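You operate a simulated robot arm through the tools that you are given. There is no shell and no other tool.

Carry out the task below with a simulated two-armed robot. There is one attempt and no reset: what you move stays moved.

JOB
Couple the hose to the glue pump and prime it to the red mark.
Fine: port latch on, then glue valve open, both before the first stroke; four strokes at most.
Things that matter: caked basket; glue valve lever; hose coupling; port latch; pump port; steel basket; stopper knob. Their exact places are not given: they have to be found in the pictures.

Only the result counts: the job must be done as asked and must still hold three seconds after the hand-in. Knocking over, shifting, dropping, spilling or breaking anything else fails it.

ROBOT AND FRAMES
Two 7-joint arms with two-finger parallel grippers on one trunk, on a base that drives. Base frame: it is fixed to the floor where the robot stands at the start and does not move with it; the origin is under the middle of the robot, x ahead of it, y to its left, z up; the surface under the hand at the start is at about z = 84. Readings come in cm, degrees, newtons and seconds.
The left shoulder is at the start at [2, 11.3, 142.2], the right one opposite. With the tool pointing down near the work surface each hand reaches from about 10 to 52 cm from the robot's upright axis, wherever it stands, measured 20 degrees to its own side. Places, roughly: glue valve lever [20, -40, 90]; port latch [30, -10, 90]; pump port [30, -20, 90]; stopper knob [-10, -150, 90]. Payload 1.57 kg a hand.
The TCP of each hand is the grasp point between the finger pads, 3 cm short of the fingertips. In the tool frame z runs along the fingers and y along their closing line. Largest opening 8 cm; finger width 1.7, thickness 1.2; the body of the gripper, 4 by 8.2 cm, starts 8 cm behind the TCP.
Orientation is that of the tool frame in the base frame, as a unit quaternion [x, y, z, w]. With the fingers straight down and closing along the base's y, the tool's x points along the base's -x, its y along +y and its z along -z.

CONTROLS
- The arms move only by the tool play_rows. It takes "left_plan", "right_plan" or both (then of equal length, played together; a hand with none holds still); each is one flat list of numbers, 7 for each row, row after row: the shift along the tool's x, y, z in units of 150 mm (1.0 is 150 mm), then the turn, a rotation vector about the tool's x, y, z in units of 90 degrees (1.0 is 90 degrees), then the finger opening in cm, from 0 to 8. In form: [dx, dy, dz, ax, ay, az, grip, dx, dy, dz, ax, ay, az, grip, ...]. A call has 1 to 20 rows; each row is the pose to reach, as a shift and turn from the pose commanded when the call began, along the tool's axes at that moment. A call with a number of a shift or a turn outside -1 to 1 is refused whole. Rows are played at 5 a second. More than 5 cm and 8.6 degrees between two rows, or a gripper value outside its range, and nothing of the call is played. Where a pose cannot be reached the arm comes as near as it can. A force on the tool above 90 N (or 10 N above the force at the start of the call, whichever is more), or a blocked arm, ends the call early, and 0.2 s more pass. The fingers move at their own pace (about 4.5 cm/s each) and stop on an object; they squeeze with about 39 N. The grip force told is the motor's: it shows also when the fingers shut on nothing. Time passes only in rows, and 0.2 s behind the last, so rows that repeat a pose let the fingers close. The reply holds the time, the measured pose of the TCP, the force on the tool along the base axes, the opening and the grip force, in the units named above and with some noise, with the torque about the TCP (base axes, N m) and any sound that the robot's microphone picked up, and new pictures: "show" is both (left out), scene, wrist or none (wrist: the cameras of the hands that moved).
- Cameras (640 x 400 px; columns grow to the right, rows downward): "scene" is now at [7.82, -3.16, 152.57]; the picture's right is [-0.40, -0.91, 0.00], its down [-0.71, 0.32, -0.62] and it looks along [0.57, -0.25, -0.78] (base axes); focal length 214 px, centre (320, 200). "left" rides on the left gripper at [7.2, 0.7, -12.2] in its tool frame; the picture's right is [-0.09, 1.00, 0.00], its down [-0.84, -0.08, -0.54] and it looks along [-0.54, -0.05, 0.84] (tool axes); focal length 238 px, centre (320, 200). "right" rides on the right gripper at [7.2, -0.7, -12.2] in its tool frame; the picture's right is [0.09, 1.00, 0.00], its down [-0.84, 0.08, -0.54] and it looks along [-0.54, 0.05, 0.84] (tool axes); focal length 238 px, centre (320, 200).
- move_column(by): slides the trunk up (or, below 0, down) by that many cm; the arms and the scene camera ride with it, the base frame stays. It gives what a move gives, with no picture.
- steer(legs): drives the robot by 1 to 6 legs, each [ahead, left, turn to the left] in cm, cm and degrees, along the robot's own axes; the way and the turn of a leg run together, so that a leg with both is an arc; at most 150 cm and 180 degrees a leg. The arms and the cameras ride along, it lands a little off, and it stops where it bumps. It gives what a move gives, and a new picture of the scene camera.
- head_to(pan, tilt): turns the head with the scene camera to pan (to the left, within 80 degrees either way) and tilt (down, from -29 to 69), counted from straight ahead of the robot. It gives what a move gives, and a new picture of the scene camera.
- pixel_to_xyz(camera, pixels): for up to 12 pixels [column, row] of the newest picture of that camera ("zoom" is the newest enlarged one), the place [x, y, z] in the base frame of the surface seen there, good to about 0.2 cm. The clock stands still meanwhile.
- inspect(camera, box): a new picture of the part [left, top, right, bottom] of that camera's present view, enlarged. The clock stands still meanwhile.
- finish_job(): hands the job in; it is judged then, once.

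Unless the task says otherwise, let go and move clear before handing in.

The tools are called after ">>>" as a command line: name --argument value ..., lists and objects as JSON in quotes. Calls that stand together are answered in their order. play_rows: Moves the arms, as the interface text tells. Its arguments: {"type":"object","properties":{"left_plan":{"type":"array"},"right_plan":{"type":"array"},"show":{"type":"string","enum":["both","scene","wrist","none"]}},"required":[]} The other tools are called the same way: move_column (by) slides the trunk up or down; steer (legs) drives the base; head_to (pan, tilt) turns the head that bears the scene camera; pixel_to_xyz (camera, pixels) gives the place of the surface under pixels of a picture; inspect (camera, box) takes an enlarged picture of a part of a camera's view; finish_job () hands the job in.

At the start:

```text
time: 0.0
left_tcp_pos: [39.63, -6.51, 132.7]
left_orientation: [-0.001, 1.0, 0.0, 0.0]
left_ft_force: [0.3, 0.1, -0.3]
left_ft_torque: [-0.02, 0.02, -0.01]
left_grip_width: 7.99
left_grip_force: 0.0
right_tcp_pos: [35.06, -37.59, 127.18]
right_orientation: [0.0, 1.0, 0.0, 0.0]
right_ft_force: [0.2, 0.3, 0.7]
right_ft_torque: [0.01, 0.0, -0.04]
right_grip_width: 7.99
right_grip_force: 0.1
trunk travel left (down, up): [-47.5, 9.5]
robot x, y, heading: [-0.42, 0.17, -0.1]
head pan, tilt: [-23.9, 51.4]
```

scene: 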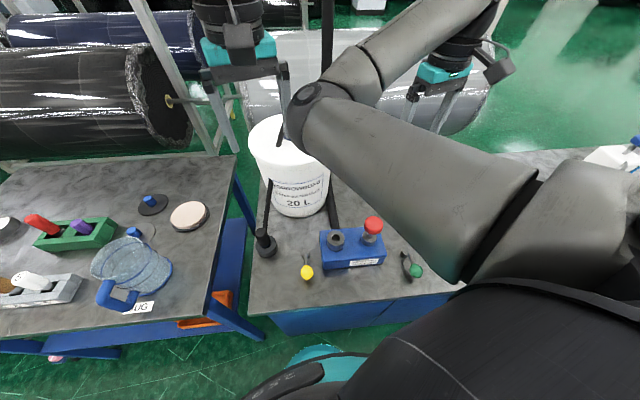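
right: 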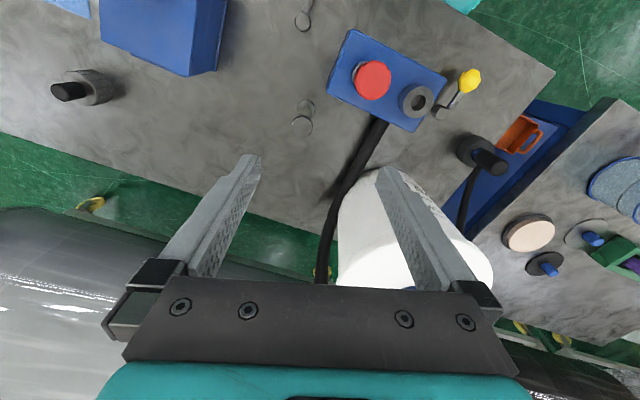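
left: 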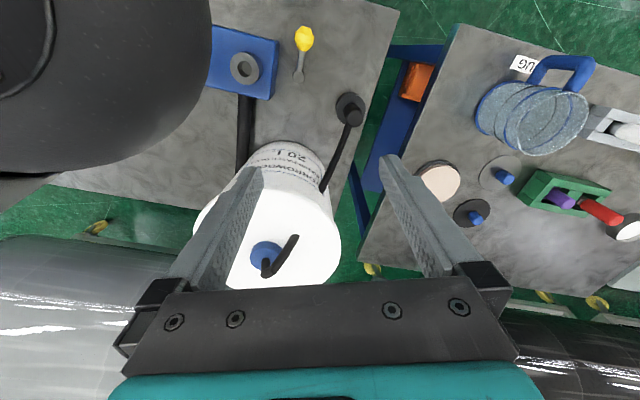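

The scene shows a blue pump block with a red knob (372,228), a grey port (336,238), a yellow lever (306,270), a green one (412,268), and a black hose coupling (265,243). I'll look closer before moving.

>>> inspect --camera "scene" --box '[230, 170, 450, 310]'

>>> inspect --camera "right" --box '[270, 0, 560, 200]'

>>> inspect --camera "left" --box '[200, 0, 400, 200]'

>>> pixel_to_xyz --camera "scene" --pixels '[[372, 224], [336, 238], [306, 272], [305, 258], [265, 243], [265, 232], [416, 270], [405, 256], [353, 265], [290, 300], [300, 135], [345, 250]]'

>>> pixel_to_xyz --camera "right" --pixels '[[372, 80], [417, 100], [470, 80], [440, 112], [478, 152], [492, 162], [302, 125], [302, 20], [90, 88], [65, 92], [165, 30], [375, 130]]'

```text
2.86 times, centred on (340, 240) of scene
```

zoom: 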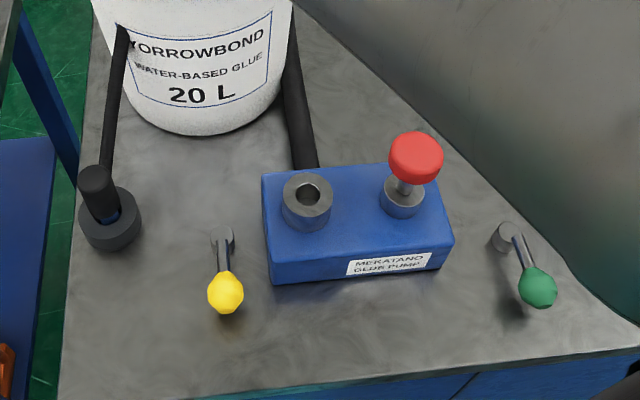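

```text
2.00 times, centred on (415, 100) of right
```

zoom: 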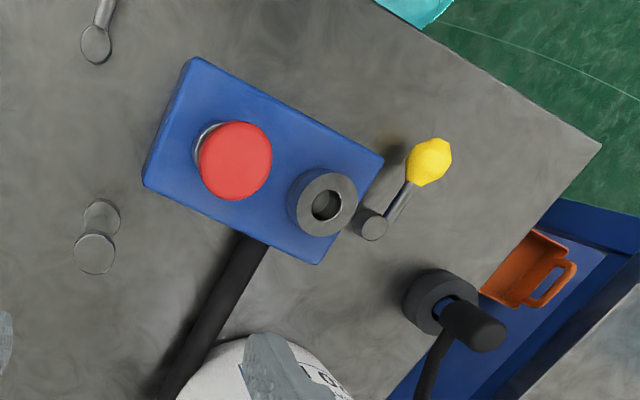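

```text
2.00 times, centred on (300, 100) of left
```

zoom: 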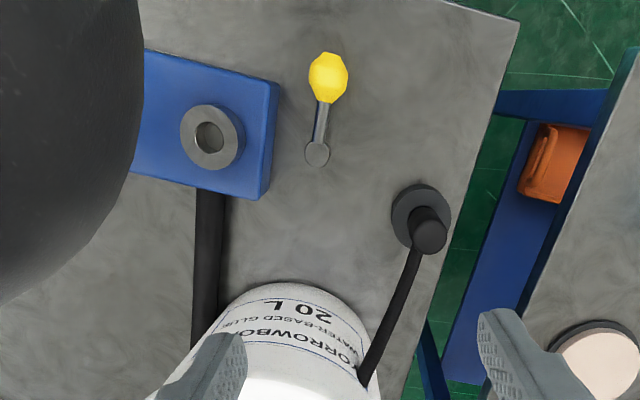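

```text
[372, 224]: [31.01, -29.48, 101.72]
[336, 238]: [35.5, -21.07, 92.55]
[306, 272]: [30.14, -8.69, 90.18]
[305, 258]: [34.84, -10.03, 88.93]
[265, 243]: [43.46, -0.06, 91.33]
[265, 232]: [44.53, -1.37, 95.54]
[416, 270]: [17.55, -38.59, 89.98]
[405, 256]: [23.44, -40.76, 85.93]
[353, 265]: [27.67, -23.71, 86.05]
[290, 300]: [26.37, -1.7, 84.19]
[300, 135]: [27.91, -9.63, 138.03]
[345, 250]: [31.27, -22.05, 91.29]
```

```text
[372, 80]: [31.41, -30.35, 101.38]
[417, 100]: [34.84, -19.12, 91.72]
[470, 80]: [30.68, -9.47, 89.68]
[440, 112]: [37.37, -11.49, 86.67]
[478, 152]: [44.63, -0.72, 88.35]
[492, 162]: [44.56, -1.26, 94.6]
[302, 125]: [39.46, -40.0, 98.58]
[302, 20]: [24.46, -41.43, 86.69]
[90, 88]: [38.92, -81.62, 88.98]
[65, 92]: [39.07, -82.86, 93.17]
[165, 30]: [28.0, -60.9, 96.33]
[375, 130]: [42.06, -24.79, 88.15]
```

The yellow lever (306,272) sits where the port latch is said to be, the green one (416,270) where the glue valve is, and the parked coupling is at about [44,-1,92]. I'll look around with the head for the red mark and the other items.

>>> head_to --pan -75 --tilt 40

>>> inspect --camera "right" --box '[40, 0, 340, 190]'

```text
time: 1.2
left_tcp_pos: [39.57, -6.47, 132.73]
left_orientation: [-0.001, 1.0, 0.0, 0.0]
left_ft_force: [-0.4, -0.4, -0.1]
left_ft_torque: [0.01, 0.0, 0.03]
left_grip_width: 8.03
left_grip_force: 0.1
right_tcp_pos: [35.12, -37.47, 127.21]
right_orientation: [0.0, 1.0, 0.0, -0.001]
right_ft_force: [0.3, 0.4, -1.2]
right_ft_torque: [0.03, -0.02, 0.01]
right_grip_width: 7.98
right_grip_force: 0.0
trunk travel left (down, up): [-47.5, 9.5]
robot x, y, heading: [-0.07, 0.39, 0.1]
head pan, tilt: [-75.0, 40.0]
```

scene: 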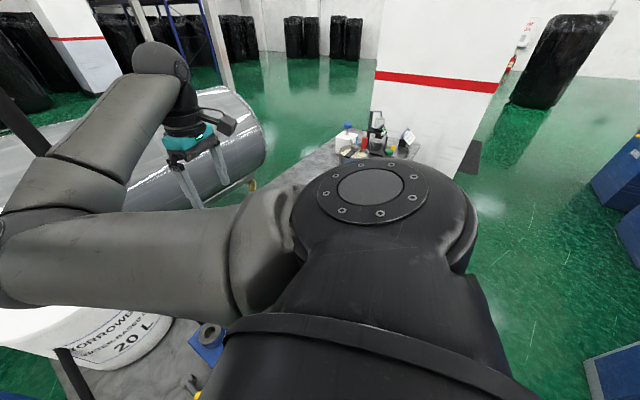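

```text
2.11 times, centred on (190, 95) of right
```

zoom: 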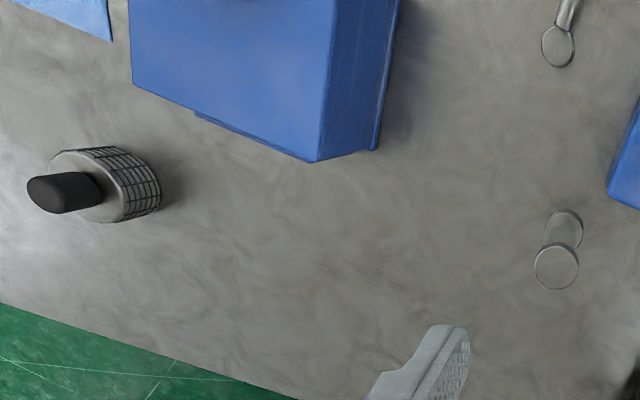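

A faint glass cylinder shows in the right wrist view at about (302,115), perhaps the sight glass with the red mark. I'll look at it more closely and at the area to the right.

>>> inspect --camera "right" --box '[270, 85, 340, 145]'

>>> head_to --pan -45 --tilt 60

```text
6.67 times, centred on (305, 115) of right
```

zoom: 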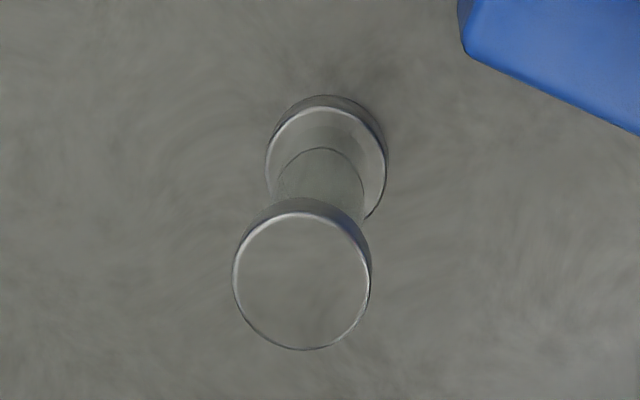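

```text
time: 2.1
left_tcp_pos: [39.51, -6.52, 132.64]
left_orientation: [-0.002, 1.0, 0.0, 0.0]
left_ft_force: [0.0, 0.1, -0.6]
left_ft_torque: [-0.01, 0.0, 0.01]
left_grip_width: 8.0
left_grip_force: 0.0
right_tcp_pos: [35.15, -37.49, 127.23]
right_orientation: [-0.001, 1.0, 0.0, 0.0]
right_ft_force: [0.1, -0.5, -0.6]
right_ft_torque: [0.01, 0.02, 0.01]
right_grip_width: 7.99
right_grip_force: 0.1
trunk travel left (down, up): [-47.5, 9.5]
robot x, y, heading: [-0.21, 0.12, 0.1]
head pan, tilt: [-45.0, 60.0]
```

scene: 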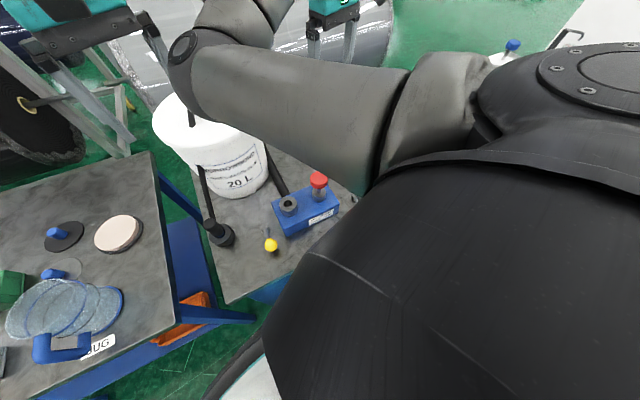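

The arm hides much of the bench, but the bucket, coupling and pump are visible at (205,150), (222,232), (305,210). I'll measure them all for clearance.

>>> pixel_to_xyz --camera "scene" --pixels '[[160, 110], [225, 130], [265, 140], [200, 165], [240, 195], [222, 240], [210, 222], [225, 303], [160, 155], [203, 185], [262, 150], [280, 280]]'

>>> inspect --camera "scene" --box '[170, 130, 350, 270]'

```text
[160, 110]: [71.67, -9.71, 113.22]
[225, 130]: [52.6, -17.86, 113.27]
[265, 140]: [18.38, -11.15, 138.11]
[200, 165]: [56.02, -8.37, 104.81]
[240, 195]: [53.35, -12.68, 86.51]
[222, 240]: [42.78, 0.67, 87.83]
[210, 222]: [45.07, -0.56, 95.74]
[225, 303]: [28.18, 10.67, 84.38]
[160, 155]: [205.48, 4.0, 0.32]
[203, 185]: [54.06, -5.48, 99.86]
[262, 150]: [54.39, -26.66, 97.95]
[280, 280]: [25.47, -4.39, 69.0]
```

```text
2.86 times, centred on (260, 200) of scene
```

zoom: 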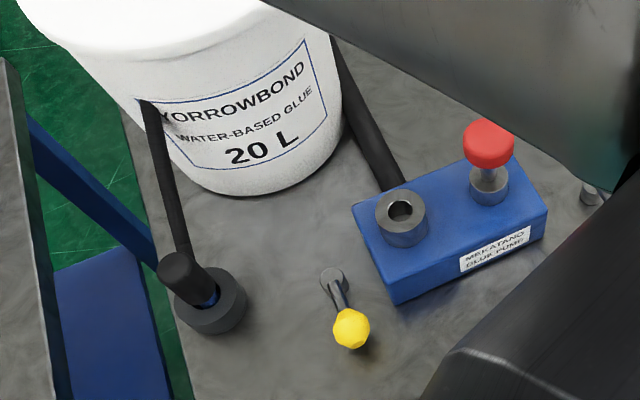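

The coupling's top is at [45,-0.6,95.7], with its hose leaving toward the bucket at (+x,-y). I'll bring the left hand over it for a close look.

>>> play_rows --left_plan '[0.02, 0.07, 0.25, 0, 0, 0, 8, 0.04, 0.14, 0.5, 0, 0, 0, 8, 0.06, 0.21, 0.7, 0, 0, 0, 8, 0.08, 0.28, 0.9, 0, 0, 0, 8, 0.1, 0.35, 0.98, 0, 0, 0, 8]' --show "both"

```text
time: 3.4
left_tcp_pos: [38.04, -1.29, 118.06]
left_orientation: [-0.001, 1.0, 0.0, 0.001]
left_ft_force: [-0.2, -0.1, 0.4]
left_ft_torque: [-0.03, -0.02, -0.01]
left_grip_width: 8.0
left_grip_force: 0.2
right_tcp_pos: [35.12, -37.38, 127.18]
right_orientation: [0.0, 1.0, 0.0, 0.0]
right_ft_force: [0.5, 0.5, -0.9]
right_ft_torque: [0.0, 0.01, 0.05]
right_grip_width: 8.0
right_grip_force: 0.1
trunk travel left (down, up): [-47.5, 9.5]
robot x, y, heading: [-0.12, -0.11, -0.0]
head pan, tilt: [-45.0, 60.0]
```

scene: 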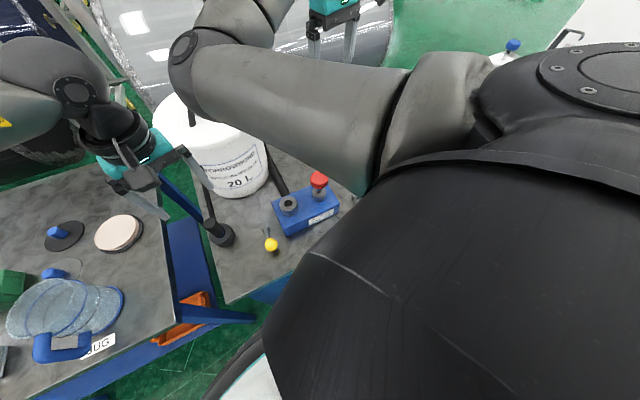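
left: 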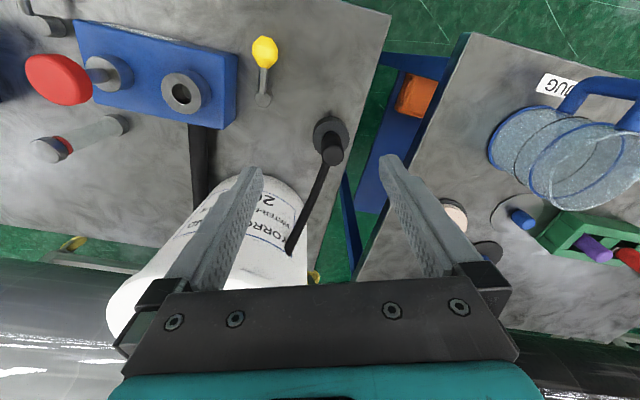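

Now the sight glass is seen with a red band at (62,143) and the coupling at (330,145). I'll zoom on these.

>>> inspect --camera "left" --box '[0, 20, 280, 195]'

>>> pixel_to_xyz --camera "zoom" --pixels '[[100, 285], [145, 275], [250, 235], [415, 170], [605, 65], [600, 180], [140, 130], [230, 115], [190, 45], [540, 100], [430, 245], [80, 20]]'

>>> inspect --camera "left" --box '[260, 90, 400, 260]'

>>> pixel_to_xyz --camera "left" --pixels '[[333, 158], [331, 135], [318, 140], [347, 137], [323, 160], [343, 155], [315, 190], [295, 245], [183, 78], [183, 95], [168, 90], [200, 92]]'

```text
2.29 times, centred on (140, 108) of left
```

zoom: 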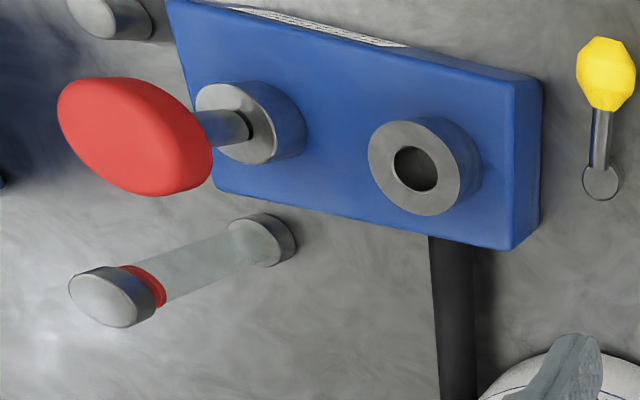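

```text
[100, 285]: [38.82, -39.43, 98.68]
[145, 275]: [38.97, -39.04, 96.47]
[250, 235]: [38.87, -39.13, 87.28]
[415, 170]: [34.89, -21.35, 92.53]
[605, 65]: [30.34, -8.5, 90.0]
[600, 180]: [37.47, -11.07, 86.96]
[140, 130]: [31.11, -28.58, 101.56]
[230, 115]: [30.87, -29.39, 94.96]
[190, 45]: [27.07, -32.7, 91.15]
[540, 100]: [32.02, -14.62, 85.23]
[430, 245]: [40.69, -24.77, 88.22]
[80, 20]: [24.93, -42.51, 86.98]
```

```text
2.35 times, centred on (330, 175) of left
```

zoom: 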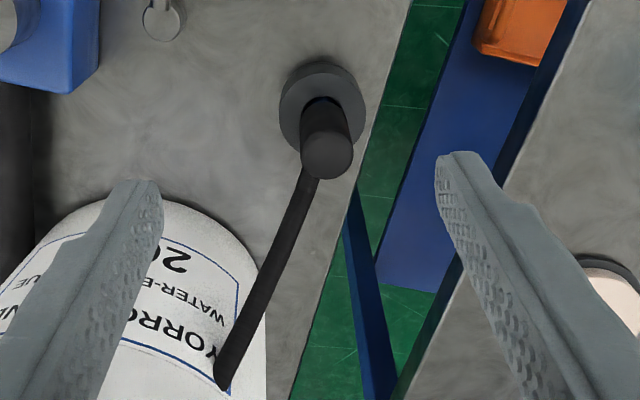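

```text
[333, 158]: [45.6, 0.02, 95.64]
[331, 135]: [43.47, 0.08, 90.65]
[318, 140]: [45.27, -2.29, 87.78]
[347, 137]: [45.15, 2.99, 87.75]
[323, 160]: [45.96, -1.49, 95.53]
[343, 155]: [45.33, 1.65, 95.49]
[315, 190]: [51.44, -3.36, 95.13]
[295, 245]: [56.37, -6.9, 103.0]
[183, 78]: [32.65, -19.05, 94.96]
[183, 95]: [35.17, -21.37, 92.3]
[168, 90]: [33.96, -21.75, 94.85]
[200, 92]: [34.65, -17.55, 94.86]
```

The red mark is near the top of the sight glass (z≈96.5); the coupling is about 3.2 cm thick, top at z 95.6, centred near [45,0]. Before deciding whether to shift the base, I'll measure the table edge and view the levers.

>>> pixel_to_xyz --camera "right" --pixels '[[500, 40], [540, 60], [470, 22], [545, 85], [520, 120], [455, 12]]'

>>> inspect --camera "right" --box '[400, 50, 520, 190]'

>>> inspect --camera "left" --box '[0, 0, 120, 70]'

>>> inspect --camera "left" --box '[220, 20, 300, 120]'

```text
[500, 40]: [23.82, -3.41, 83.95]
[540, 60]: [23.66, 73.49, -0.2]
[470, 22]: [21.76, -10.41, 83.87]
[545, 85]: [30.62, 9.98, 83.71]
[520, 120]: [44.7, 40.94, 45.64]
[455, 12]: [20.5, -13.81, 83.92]
```

```text
2.86 times, centred on (460, 120) of right
```

zoom: 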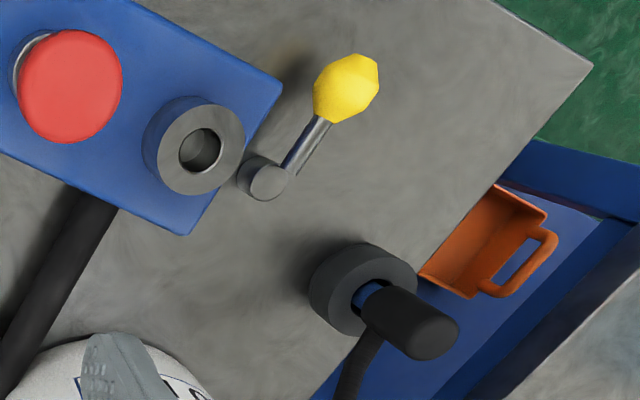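

```text
5.33 times, centred on (60, 35) of left
```

zoom: 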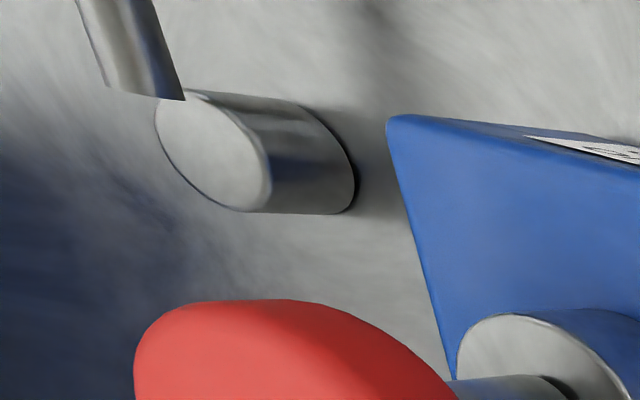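

```text
4.00 times, centred on (260, 70) of left
```

zoom: 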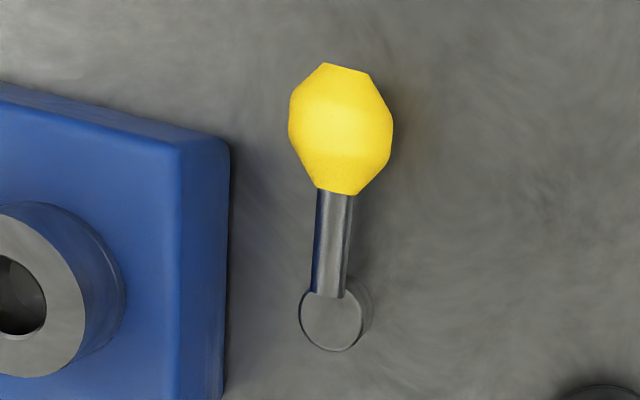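

The table edge runs at about 18° to the base y axis, so turning the robot about 17° to the right puts the coupling, port, valve and plunger all in comfortable reach. Hands are above everything nearby, so I'll turn.

>>> steer --legs '[[0, 0, -17]]'

```text
time: 4.7
left_tcp_pos: [35.98, -12.34, 118.02]
left_orientation: [0.147, 0.989, 0.0, 0.0]
left_ft_force: [-0.3, -0.4, -0.7]
left_ft_torque: [0.01, 0.02, 0.02]
left_grip_width: 7.97
left_grip_force: 0.0
right_tcp_pos: [22.68, -46.2, 127.14]
right_orientation: [0.147, 0.989, 0.001, 0.0]
right_ft_force: [0.1, -0.1, -0.4]
right_ft_torque: [0.04, 0.01, 0.0]
right_grip_width: 8.01
right_grip_force: 0.1
trunk travel left (down, up): [-47.5, 9.5]
robot x, y, heading: [0.26, -0.19, -16.9]
head pan, tilt: [-45.0, 60.0]
```

scene: 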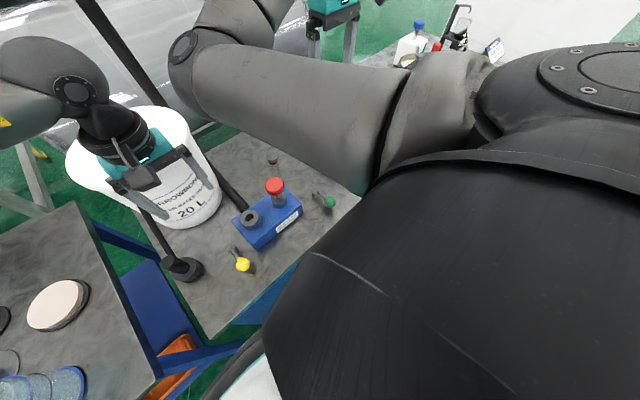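

Turned to -16.9°. Now I'll face the head straight at the bench.

>>> head_to --pan -10 --tilt 55

>>> inspect --camera "scene" --box '[200, 150, 450, 310]'

>>> inspect --camera "right" --box '[0, 0, 640, 400]'

>>> inspect --camera "left" --box '[0, 0, 640, 400]'

```text
time: 5.7
left_tcp_pos: [36.03, -12.54, 117.91]
left_orientation: [0.147, 0.989, 0.0, 0.0]
left_ft_force: [-0.4, 0.4, -0.1]
left_ft_torque: [0.02, -0.01, -0.02]
left_grip_width: 8.0
left_grip_force: 0.0
right_tcp_pos: [22.52, -46.09, 127.2]
right_orientation: [0.148, 0.989, 0.0, 0.0]
right_ft_force: [0.5, -0.5, 0.4]
right_ft_torque: [-0.02, -0.01, 0.0]
right_grip_width: 7.99
right_grip_force: 0.2
trunk travel left (down, up): [-47.5, 9.5]
robot x, y, heading: [-0.01, 0.16, -16.8]
head pan, tilt: [-10.0, 55.0]
```

scene: 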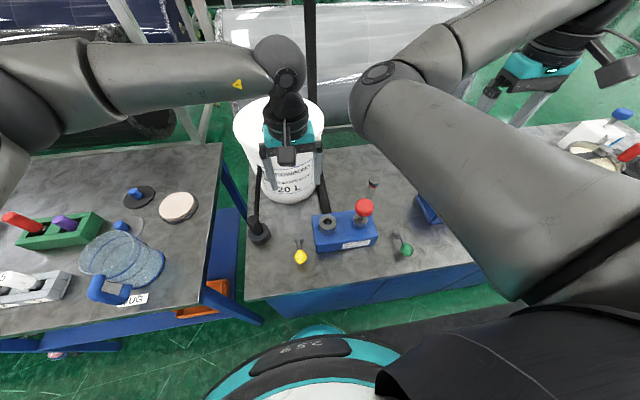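

```text
2.50 times, centred on (325, 230) of scene
```

zoom: 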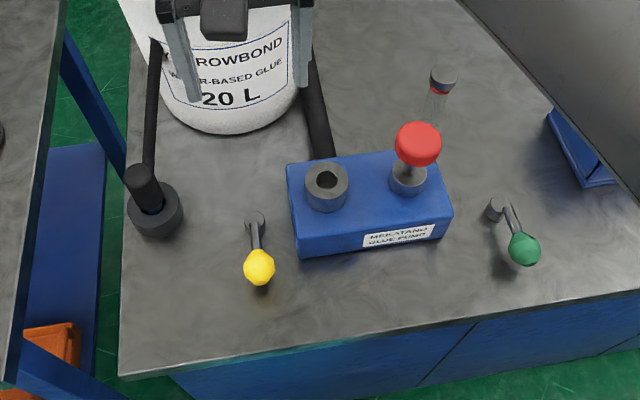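

```text
1.00 times, centred on (320, 200) of right (not enlarged: the box is as wide or as high as the picture)
```

zoom: 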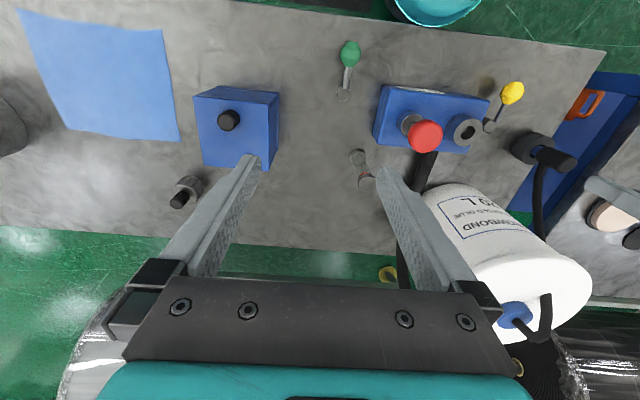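

```text
1.00 times, centred on (320, 200) of left (not enlarged: the box is as wide or as high as the picture)
```

zoom: 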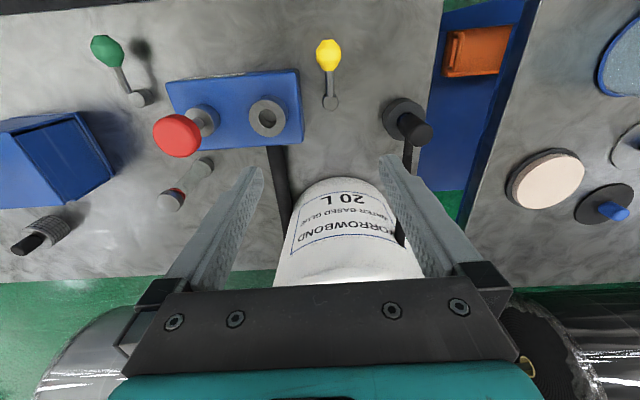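

The scene view is now clear: port at (327,225), plunger (363,207), yellow latch (300,257), green valve (404,250), coupling (257,230). I'll measure precisely with zooms.

>>> inspect --camera "scene" --box '[235, 200, 315, 270]'

>>> pixel_to_xyz --camera "zoom" --pixels '[[145, 140], [130, 110], [160, 135], [180, 200], [520, 430], [200, 300]]'

>>> inspect --camera "scene" --box '[305, 195, 385, 255]'

>>> pixel_to_xyz --camera "left" --pixels '[[251, 119], [286, 119], [268, 101], [268, 136], [402, 127], [428, 127], [415, 117], [415, 140], [176, 136], [329, 55], [331, 102], [105, 50]]'

```text
5.71 times, centred on (275, 235) of scene
```

zoom: 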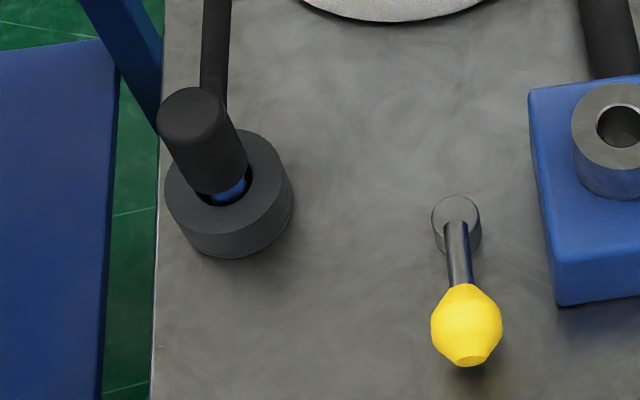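

```text
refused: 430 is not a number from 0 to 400
```

```text
6.67 times, centred on (345, 225) of scene
```

zoom: 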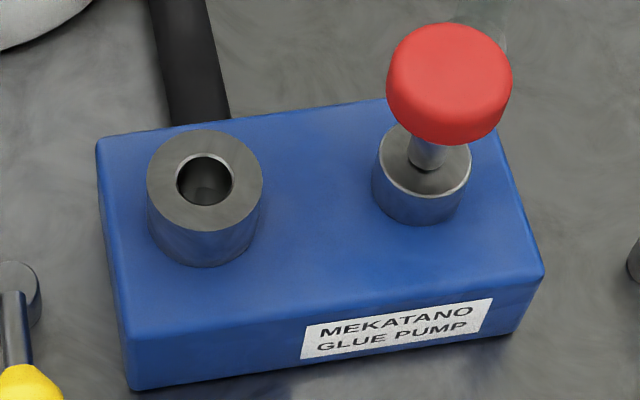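

```text
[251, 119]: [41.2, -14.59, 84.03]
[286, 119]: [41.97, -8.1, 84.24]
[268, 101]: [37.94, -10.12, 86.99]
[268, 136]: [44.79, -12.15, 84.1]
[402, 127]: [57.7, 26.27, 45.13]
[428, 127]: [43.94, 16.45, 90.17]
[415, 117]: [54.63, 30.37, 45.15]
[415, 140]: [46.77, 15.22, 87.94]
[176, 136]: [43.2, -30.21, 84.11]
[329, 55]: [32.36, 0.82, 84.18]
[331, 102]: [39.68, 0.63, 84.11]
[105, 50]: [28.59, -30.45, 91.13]
```

The wrist "left" picture used was the stale one, so I'll retake measurements from fresh zooms.

>>> pixel_to_xyz --camera "zoom" --pixels '[[150, 180], [260, 180], [205, 133], [205, 228], [204, 165], [204, 200], [390, 85], [510, 85], [450, 30], [430, 150], [180, 183], [230, 180]]'

>>> inspect --camera "scene" --box '[235, 200, 315, 270]'

>>> pixel_to_xyz --camera "zoom" --pixels '[[190, 110], [175, 90], [205, 130], [165, 110], [215, 120], [195, 180], [280, 180], [170, 190], [230, 225], [466, 320], [455, 212], [460, 260]]'

>>> inspect --camera "left" --box '[200, 60, 480, 200]'

>>> pixel_to_xyz --camera "zoom" --pixels '[[113, 130], [200, 130], [155, 90], [155, 175], [490, 160], [460, 155], [528, 150], [490, 135], [495, 180], [415, 130], [515, 110], [480, 230]]'

```text
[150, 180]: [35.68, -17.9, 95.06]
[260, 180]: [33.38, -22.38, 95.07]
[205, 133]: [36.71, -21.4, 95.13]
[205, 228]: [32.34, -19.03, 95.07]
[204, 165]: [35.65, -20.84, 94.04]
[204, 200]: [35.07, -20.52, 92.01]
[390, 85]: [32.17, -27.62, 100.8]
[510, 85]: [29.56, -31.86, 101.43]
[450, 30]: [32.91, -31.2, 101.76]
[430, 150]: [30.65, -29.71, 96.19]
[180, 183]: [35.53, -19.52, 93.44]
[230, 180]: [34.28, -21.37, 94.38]
```

```text
5.71 times, centred on (275, 235) of scene
```

zoom: 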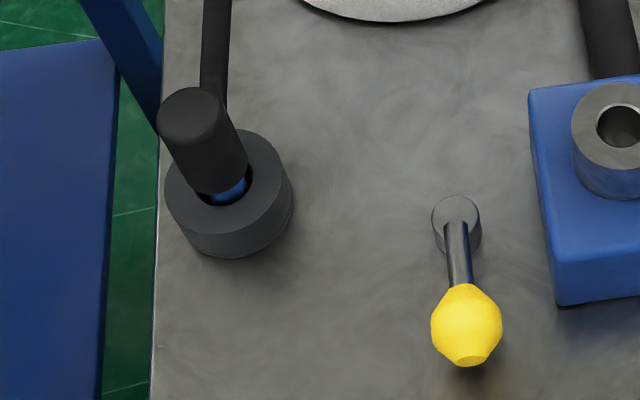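

```text
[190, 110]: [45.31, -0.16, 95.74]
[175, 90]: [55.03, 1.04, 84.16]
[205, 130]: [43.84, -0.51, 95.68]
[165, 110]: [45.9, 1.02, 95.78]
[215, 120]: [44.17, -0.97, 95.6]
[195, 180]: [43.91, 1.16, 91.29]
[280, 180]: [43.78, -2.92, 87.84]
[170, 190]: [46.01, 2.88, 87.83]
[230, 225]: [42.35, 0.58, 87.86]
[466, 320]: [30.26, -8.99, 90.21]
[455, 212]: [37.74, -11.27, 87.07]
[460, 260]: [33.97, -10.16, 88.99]
```

```text
2.29 times, centred on (340, 130) of left
```

zoom: 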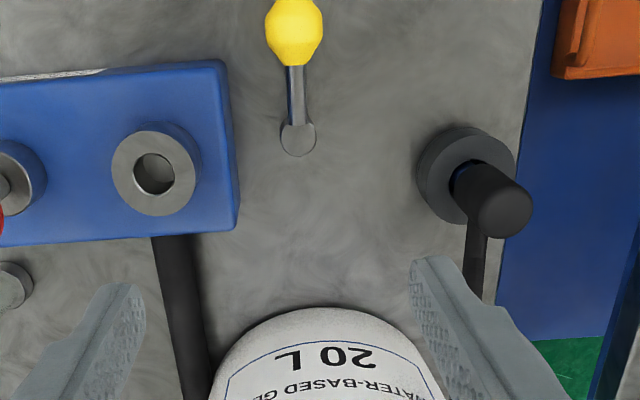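

```text
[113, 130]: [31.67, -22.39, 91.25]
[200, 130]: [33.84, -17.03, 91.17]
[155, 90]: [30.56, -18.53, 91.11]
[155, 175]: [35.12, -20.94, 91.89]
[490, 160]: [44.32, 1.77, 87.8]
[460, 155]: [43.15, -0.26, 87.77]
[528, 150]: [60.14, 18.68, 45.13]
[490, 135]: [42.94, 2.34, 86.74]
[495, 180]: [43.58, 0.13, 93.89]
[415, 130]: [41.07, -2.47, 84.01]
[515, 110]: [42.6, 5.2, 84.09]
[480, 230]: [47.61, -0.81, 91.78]
```

Port centre is about [34.5,-20.2], top z 95.1; the coupling barrel is centred about [45.1,-0.05], top 95.7. I'll move the left hand over the coupling at z≈108.

>>> play_rows --left_plan '[-0.068, 0.194, 0.133, 0, 0, 0, 8, -0.136, 0.387, 0.267, 0, 0, 0, 8, -0.204, 0.581, 0.4, 0, 0, 0, 8, -0.272, 0.774, 0.533, 0, 0, 0, 8, -0.34, 0.968, 0.667, 0, 0, 0, 8, -0.34, 0.968, 0.667, 0, 0, 0, 8]'

```text
time: 7.1
left_tcp_pos: [45.19, 0.08, 107.92]
left_orientation: [0.147, 0.989, 0.0, 0.001]
left_ft_force: [1.0, 0.0, 1.6]
left_ft_torque: [0.01, -0.04, -0.01]
left_grip_width: 7.99
left_grip_force: 0.1
right_tcp_pos: [22.64, -46.16, 127.21]
right_orientation: [0.148, 0.989, 0.001, 0.001]
right_ft_force: [0.1, 0.0, -0.6]
right_ft_torque: [0.0, 0.0, 0.0]
right_grip_width: 8.05
right_grip_force: 0.0
trunk travel left (down, up): [-47.5, 9.5]
robot x, y, heading: [0.02, -0.1, -16.7]
head pan, tilt: [-10.0, 55.0]
```

scene: 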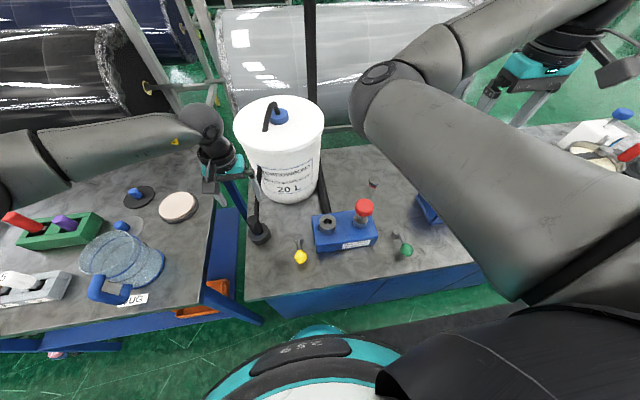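
left: 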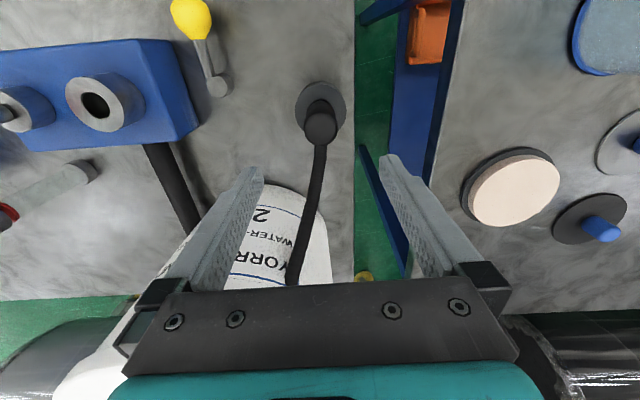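

The barrel shows at (320,128), centred between the fingers; I'll measure its top once more.

>>> inspect --camera "left" --box '[280, 70, 360, 170]'

>>> pixel_to_xyz --camera "left" --pixels '[[320, 128], [307, 128], [333, 128], [320, 118], [320, 141], [318, 160], [316, 200], [300, 275]]'

```text
4.00 times, centred on (320, 120) of left
```

zoom: 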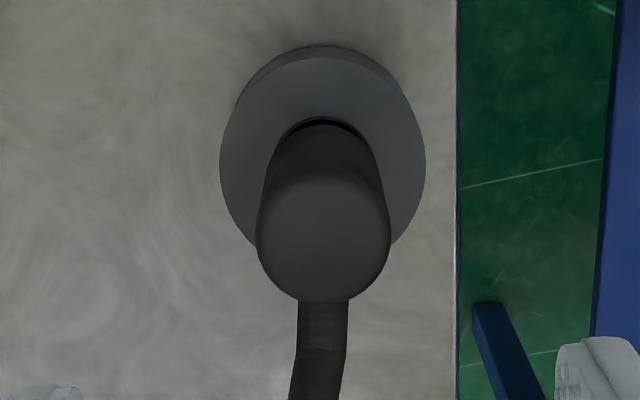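

```text
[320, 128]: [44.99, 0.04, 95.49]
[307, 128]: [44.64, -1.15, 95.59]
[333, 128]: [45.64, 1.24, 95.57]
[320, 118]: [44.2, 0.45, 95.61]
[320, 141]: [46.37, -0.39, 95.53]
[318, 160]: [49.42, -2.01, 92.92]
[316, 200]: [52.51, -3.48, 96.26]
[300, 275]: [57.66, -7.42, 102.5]
```

The barrel centre is [45.1,0.0] right under the TCP, hose leaving away from the fingers. Lowering to z≈93.

>>> play_rows --left_plan '[0, 0, 0.25, 0, 0, 0, 8, 0, 0, 0.5, 0, 0, 0, 8, 0, 0, 0.75, 0, 0, 0, 8, 0, 0, 0.9, 0, 0, 0, 8, 0, 0, 0.98, 0, 0, 0, 8, 0, 0, 0.98, 0, 0, 0, 8]'

```text
time: 8.5
left_tcp_pos: [45.16, 0.03, 93.24]
left_orientation: [0.147, 0.989, -0.001, 0.0]
left_ft_force: [-0.4, -0.1, 0.5]
left_ft_torque: [0.0, 0.05, 0.01]
left_grip_width: 8.01
left_grip_force: 0.1
right_tcp_pos: [22.58, -46.15, 127.13]
right_orientation: [0.148, 0.989, 0.0, 0.0]
right_ft_force: [-0.5, 0.0, -0.3]
right_ft_torque: [-0.04, 0.0, -0.02]
right_grip_width: 8.0
right_grip_force: 0.0
trunk travel left (down, up): [-47.5, 9.5]
robot x, y, heading: [-0.27, 0.07, -17.0]
head pan, tilt: [-10.0, 55.0]
```

scene: 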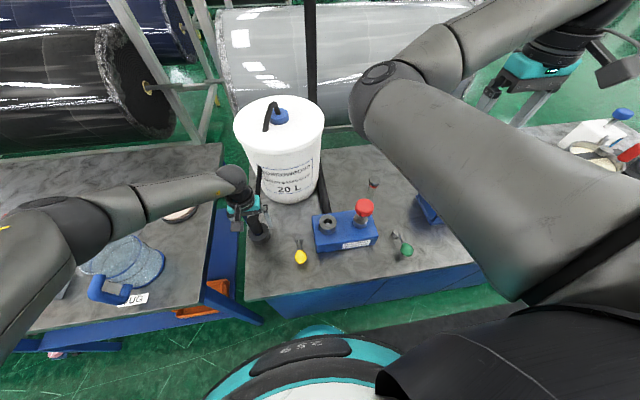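
left: 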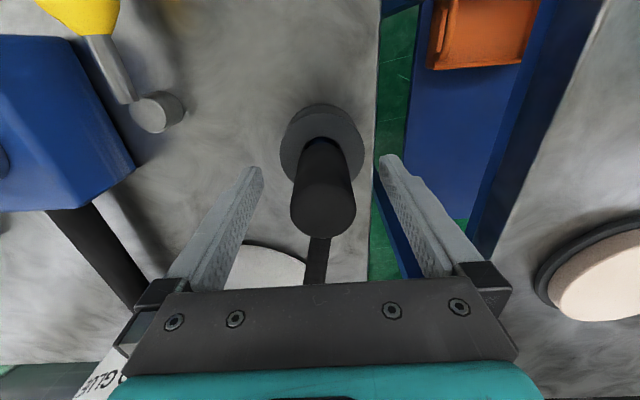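

The fingers straddle the barrel (323,200). I'll close on it and check the forearm height over the other table.

>>> play_rows --left_plan '[0, 0, 0, 0, 0, 0, 2.5, 0, 0, 0, 0, 0, 0, 2.5, 0, 0, 0, 0, 0, 0, 2.0, 0, 0, 0, 0, 0, 0, 2.0, 0, 0, 0, 0, 0, 0, 1.5, 0, 0, 0, 0, 0, 0, 1.5]' --show "wrist"

>>> pixel_to_xyz --camera "scene" --pixels '[[130, 205], [70, 220], [100, 230], [70, 250], [30, 270], [130, 260], [180, 208]]'

```text
time: 9.9
left_tcp_pos: [45.14, -0.04, 93.4]
left_orientation: [0.146, 0.989, 0.0, 0.0]
left_ft_force: [-0.1, -0.2, 0.4]
left_ft_torque: [0.01, -0.05, -0.01]
left_grip_width: 3.48
left_grip_force: 38.2
right_tcp_pos: [22.65, -46.19, 127.23]
right_orientation: [0.148, 0.989, 0.0, 0.0]
right_ft_force: [-0.1, -0.9, 0.0]
right_ft_torque: [-0.01, -0.01, 0.01]
right_grip_width: 8.0
right_grip_force: 0.1
trunk travel left (down, up): [-47.5, 9.5]
robot x, y, heading: [-0.12, 0.2, -17.0]
head pan, tilt: [-10.0, 55.0]
```

left: 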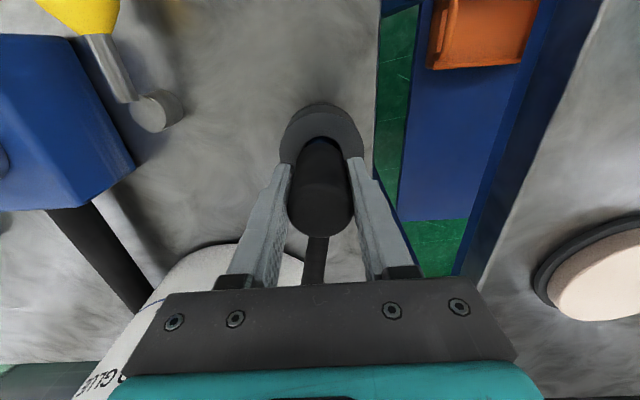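

```text
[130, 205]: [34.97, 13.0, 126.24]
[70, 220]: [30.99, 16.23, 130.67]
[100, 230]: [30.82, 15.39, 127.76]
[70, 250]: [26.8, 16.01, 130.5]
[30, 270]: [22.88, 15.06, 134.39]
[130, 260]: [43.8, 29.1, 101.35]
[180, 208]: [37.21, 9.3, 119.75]
```

Gripped at 3.48 cm with 38 N. Lifting straight up 10 cm.

>>> play_rows --left_plan '[0, 0, -0.1, 0, 0, 0, 1.5, 0, 0, -0.25, 0, 0, 0, 1.5, 0, 0, -0.4, 0, 0, 0, 1.5, 0, 0, -0.55, 0, 0, 0, 1.5, 0, 0, -0.7, 0, 0, 0, 1.5, 0, 0, -0.85, 0, 0, 0, 1.5, 0, 0, -0.85, 0, 0, 0, 1.5]'

```text
time: 11.5
left_tcp_pos: [45.07, 0.13, 106.06]
left_orientation: [0.146, 0.989, 0.001, 0.0]
left_ft_force: [0.0, 0.4, -1.7]
left_ft_torque: [-0.01, 0.0, 0.0]
left_grip_width: 3.51
left_grip_force: 39.1
right_tcp_pos: [22.69, -46.02, 127.27]
right_orientation: [0.148, 0.989, 0.0, 0.0]
right_ft_force: [-0.4, 0.2, -0.2]
right_ft_torque: [-0.03, 0.02, 0.0]
right_grip_width: 8.0
right_grip_force: 0.1
trunk travel left (down, up): [-47.5, 9.5]
robot x, y, heading: [-0.17, 0.44, -16.9]
head pan, tilt: [-10.0, 55.0]
```

scene: 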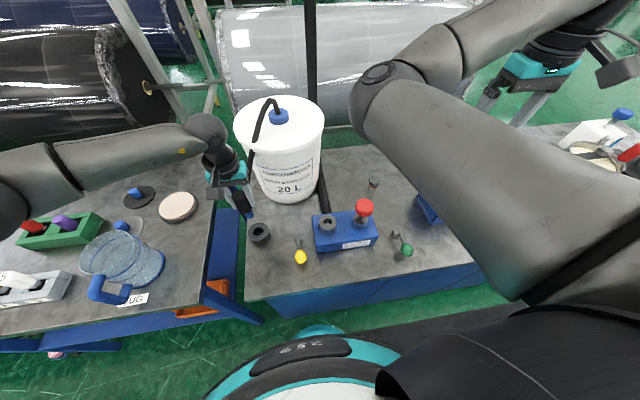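
left: 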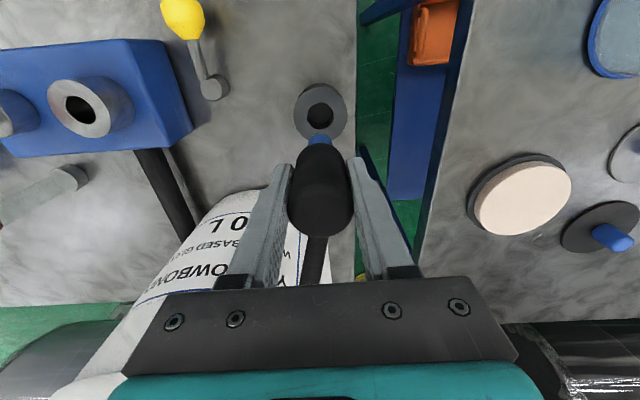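

The coupling is out with its blue spout visible at (243,212) in the scene. I'll inspect its length.

>>> inspect --camera "scene" --box '[195, 130, 305, 250]'

>>> pixel_to_xyz --camera "scene" --pixels '[[248, 213], [245, 208], [240, 199], [235, 188], [260, 225], [268, 110], [255, 135], [250, 150], [280, 115]]'

```text
3.33 times, centred on (250, 190) of scene
```

zoom: 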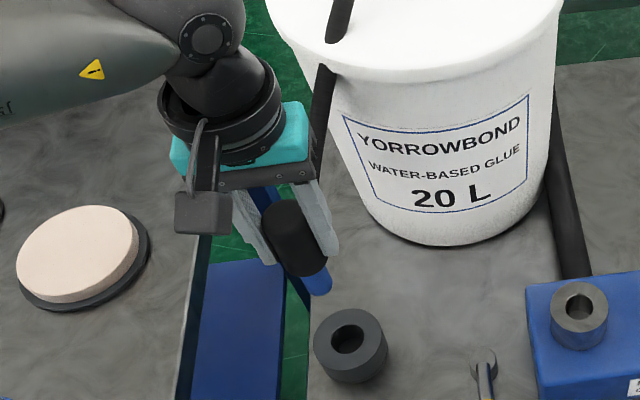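

```text
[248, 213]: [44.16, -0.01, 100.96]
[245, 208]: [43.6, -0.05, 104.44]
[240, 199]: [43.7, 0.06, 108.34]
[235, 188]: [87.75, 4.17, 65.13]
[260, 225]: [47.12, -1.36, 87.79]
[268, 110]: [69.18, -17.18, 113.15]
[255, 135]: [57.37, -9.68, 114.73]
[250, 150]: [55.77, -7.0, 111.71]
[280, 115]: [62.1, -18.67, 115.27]
```

The spout reaches about 5.5–6 cm below the TCP. Before crossing to the port I need to know where the right arm's elbow is.

>>> pixel_to_xyz --camera "scene" --pixels '[[375, 75], [355, 100], [380, 125], [430, 165], [480, 180], [450, 50], [540, 45], [210, 130], [225, 165], [150, 150]]'

```text
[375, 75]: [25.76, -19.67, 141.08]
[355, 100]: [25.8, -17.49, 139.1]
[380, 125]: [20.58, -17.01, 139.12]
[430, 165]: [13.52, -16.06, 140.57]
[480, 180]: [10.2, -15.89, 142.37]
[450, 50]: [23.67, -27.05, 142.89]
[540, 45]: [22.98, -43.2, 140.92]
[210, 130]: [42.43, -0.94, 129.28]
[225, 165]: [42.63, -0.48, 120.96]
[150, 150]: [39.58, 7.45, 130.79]
```

The right elbow at about [25,-18,139] would sit very close to the left wrist once it is over the port. I'll first pull the right hand outward and back, keeping it high.

>>> play_rows --right_plan '[0.16, -0.2, 0, 0, 0, 0, 8, 0.32, -0.4, 0, 0, 0, 0, 8, 0.48, -0.6, 0, 0, 0, 0, 8, 0.6, -0.78, 0, 0, 0, 0, 8, 0.6667, -0.867, 0, 0, 0, 0, 8, 0.6667, -0.867, 0, 0, 0, 0, 8]' --show "both"

```text
time: 12.9
left_tcp_pos: [45.27, -0.01, 105.98]
left_orientation: [0.146, 0.989, 0.0, 0.0]
left_ft_force: [0.1, 0.2, -1.8]
left_ft_torque: [-0.04, 0.03, 0.0]
left_grip_width: 3.5
left_grip_force: 39.0
right_tcp_pos: [9.3, -55.73, 127.34]
right_orientation: [0.147, 0.989, 0.0, 0.0]
right_ft_force: [-0.4, -0.1, 0.0]
right_ft_torque: [0.0, -0.01, 0.03]
right_grip_width: 7.99
right_grip_force: 0.0
trunk travel left (down, up): [-47.5, 9.5]
robot x, y, heading: [0.01, 0.47, -17.3]
head pan, tilt: [-10.0, 55.0]
```

scene: 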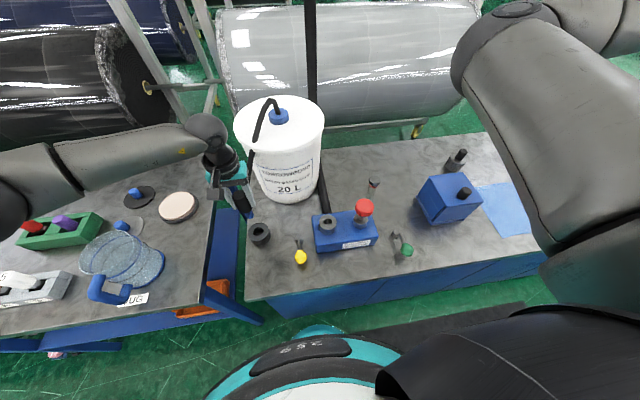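
right: 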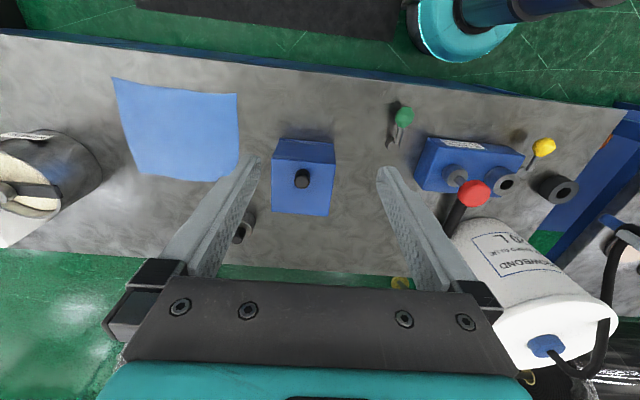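

The way is clear now. Moving the left hand with the coupling toward the port, first half.

>>> play_rows --left_plan '[0.047, -0.25, -0.06, 0, 0, 0, 1.5, 0.094, -0.5, -0.08, 0, 0, 0, 1.5, 0.142, -0.75, -0.08, 0, 0, 0, 1.5, 0.17, -0.9, -0.08, 0, 0, 0, 1.5, 0.17, -0.9, -0.08, 0, 0, 0, 1.5]'

```text
time: 14.1
left_tcp_pos: [38.89, -12.14, 107.11]
left_orientation: [0.146, 0.989, -0.001, 0.001]
left_ft_force: [-0.4, -0.2, -1.1]
left_ft_torque: [-0.01, 0.01, -0.03]
left_grip_width: 3.52
left_grip_force: 39.0
right_tcp_pos: [9.25, -55.57, 127.25]
right_orientation: [0.147, 0.989, -0.001, 0.0]
right_ft_force: [-0.1, -0.1, 0.2]
right_ft_torque: [0.04, 0.03, 0.01]
right_grip_width: 7.97
right_grip_force: 0.1
trunk travel left (down, up): [-47.5, 9.5]
robot x, y, heading: [-0.16, -0.06, -17.2]
head pan, tilt: [-10.0, 55.0]
```

scene: 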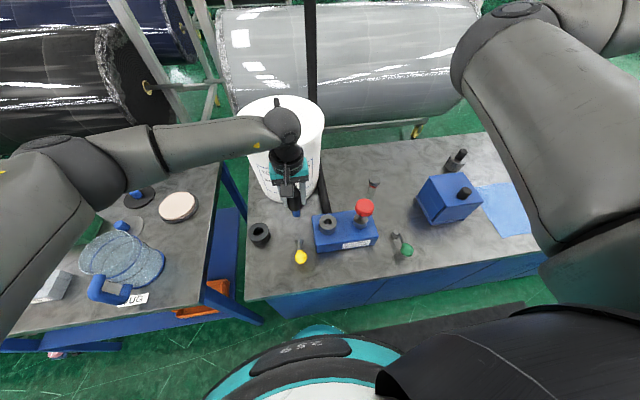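
left: 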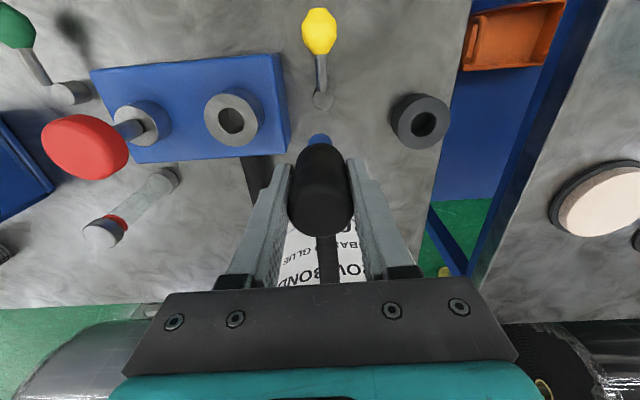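

Now 9 cm remaining; moving over the port centre at [34.5,-20.2].

>>> play_rows --left_plan '[0.042, -0.2, 0, 0, 0, 0, 1.5, 0.084, -0.4, 0, 0, 0, 0, 1.5, 0.127, -0.603, 0, 0, 0, 0, 1.5, 0.127, -0.603, 0, 0, 0, 0, 1.5, 0.127, -0.603, 0, 0, 0, 0, 1.5]'

>>> inspect --camera "scene" --box '[285, 180, 375, 250]'

>>> inspect --camera "left" --box '[250, 60, 400, 220]'

```text
time: 15.3
left_tcp_pos: [34.35, -20.28, 107.23]
left_orientation: [0.147, 0.989, 0.001, -0.001]
left_ft_force: [-0.1, -0.2, -1.7]
left_ft_torque: [0.05, 0.01, 0.0]
left_grip_width: 3.5
left_grip_force: 38.7
right_tcp_pos: [9.37, -55.65, 127.17]
right_orientation: [0.147, 0.989, 0.0, -0.001]
right_ft_force: [0.9, -0.4, 1.1]
right_ft_torque: [0.02, 0.0, 0.01]
right_grip_width: 8.0
right_grip_force: 0.1
trunk travel left (down, up): [-47.5, 9.5]
robot x, y, heading: [0.14, -0.37, -16.8]
head pan, tilt: [-10.0, 55.0]
```

scene: 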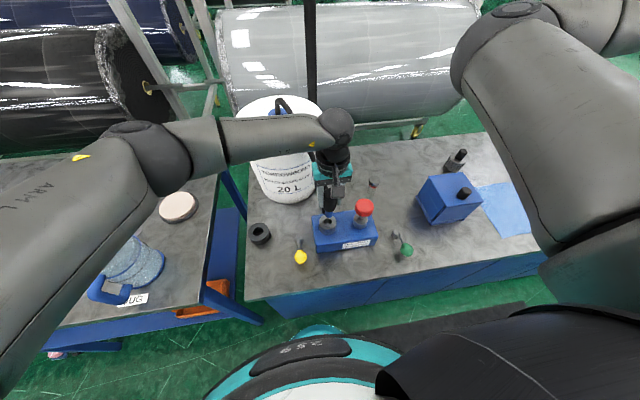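
left: 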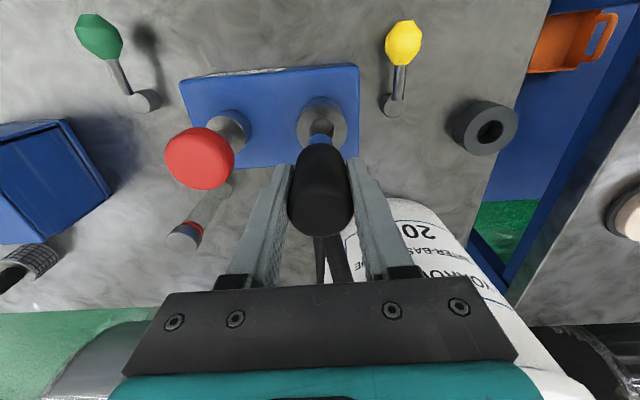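

```text
5.71 times, centred on (330, 215) of scene
```

zoom: 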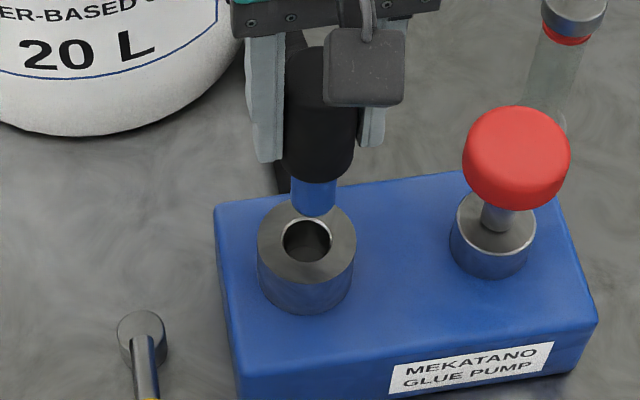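

```text
2.50 times, centred on (325, 140) of left
```

zoom: 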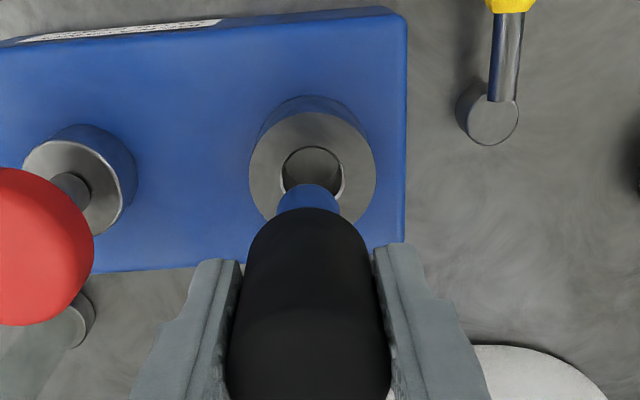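

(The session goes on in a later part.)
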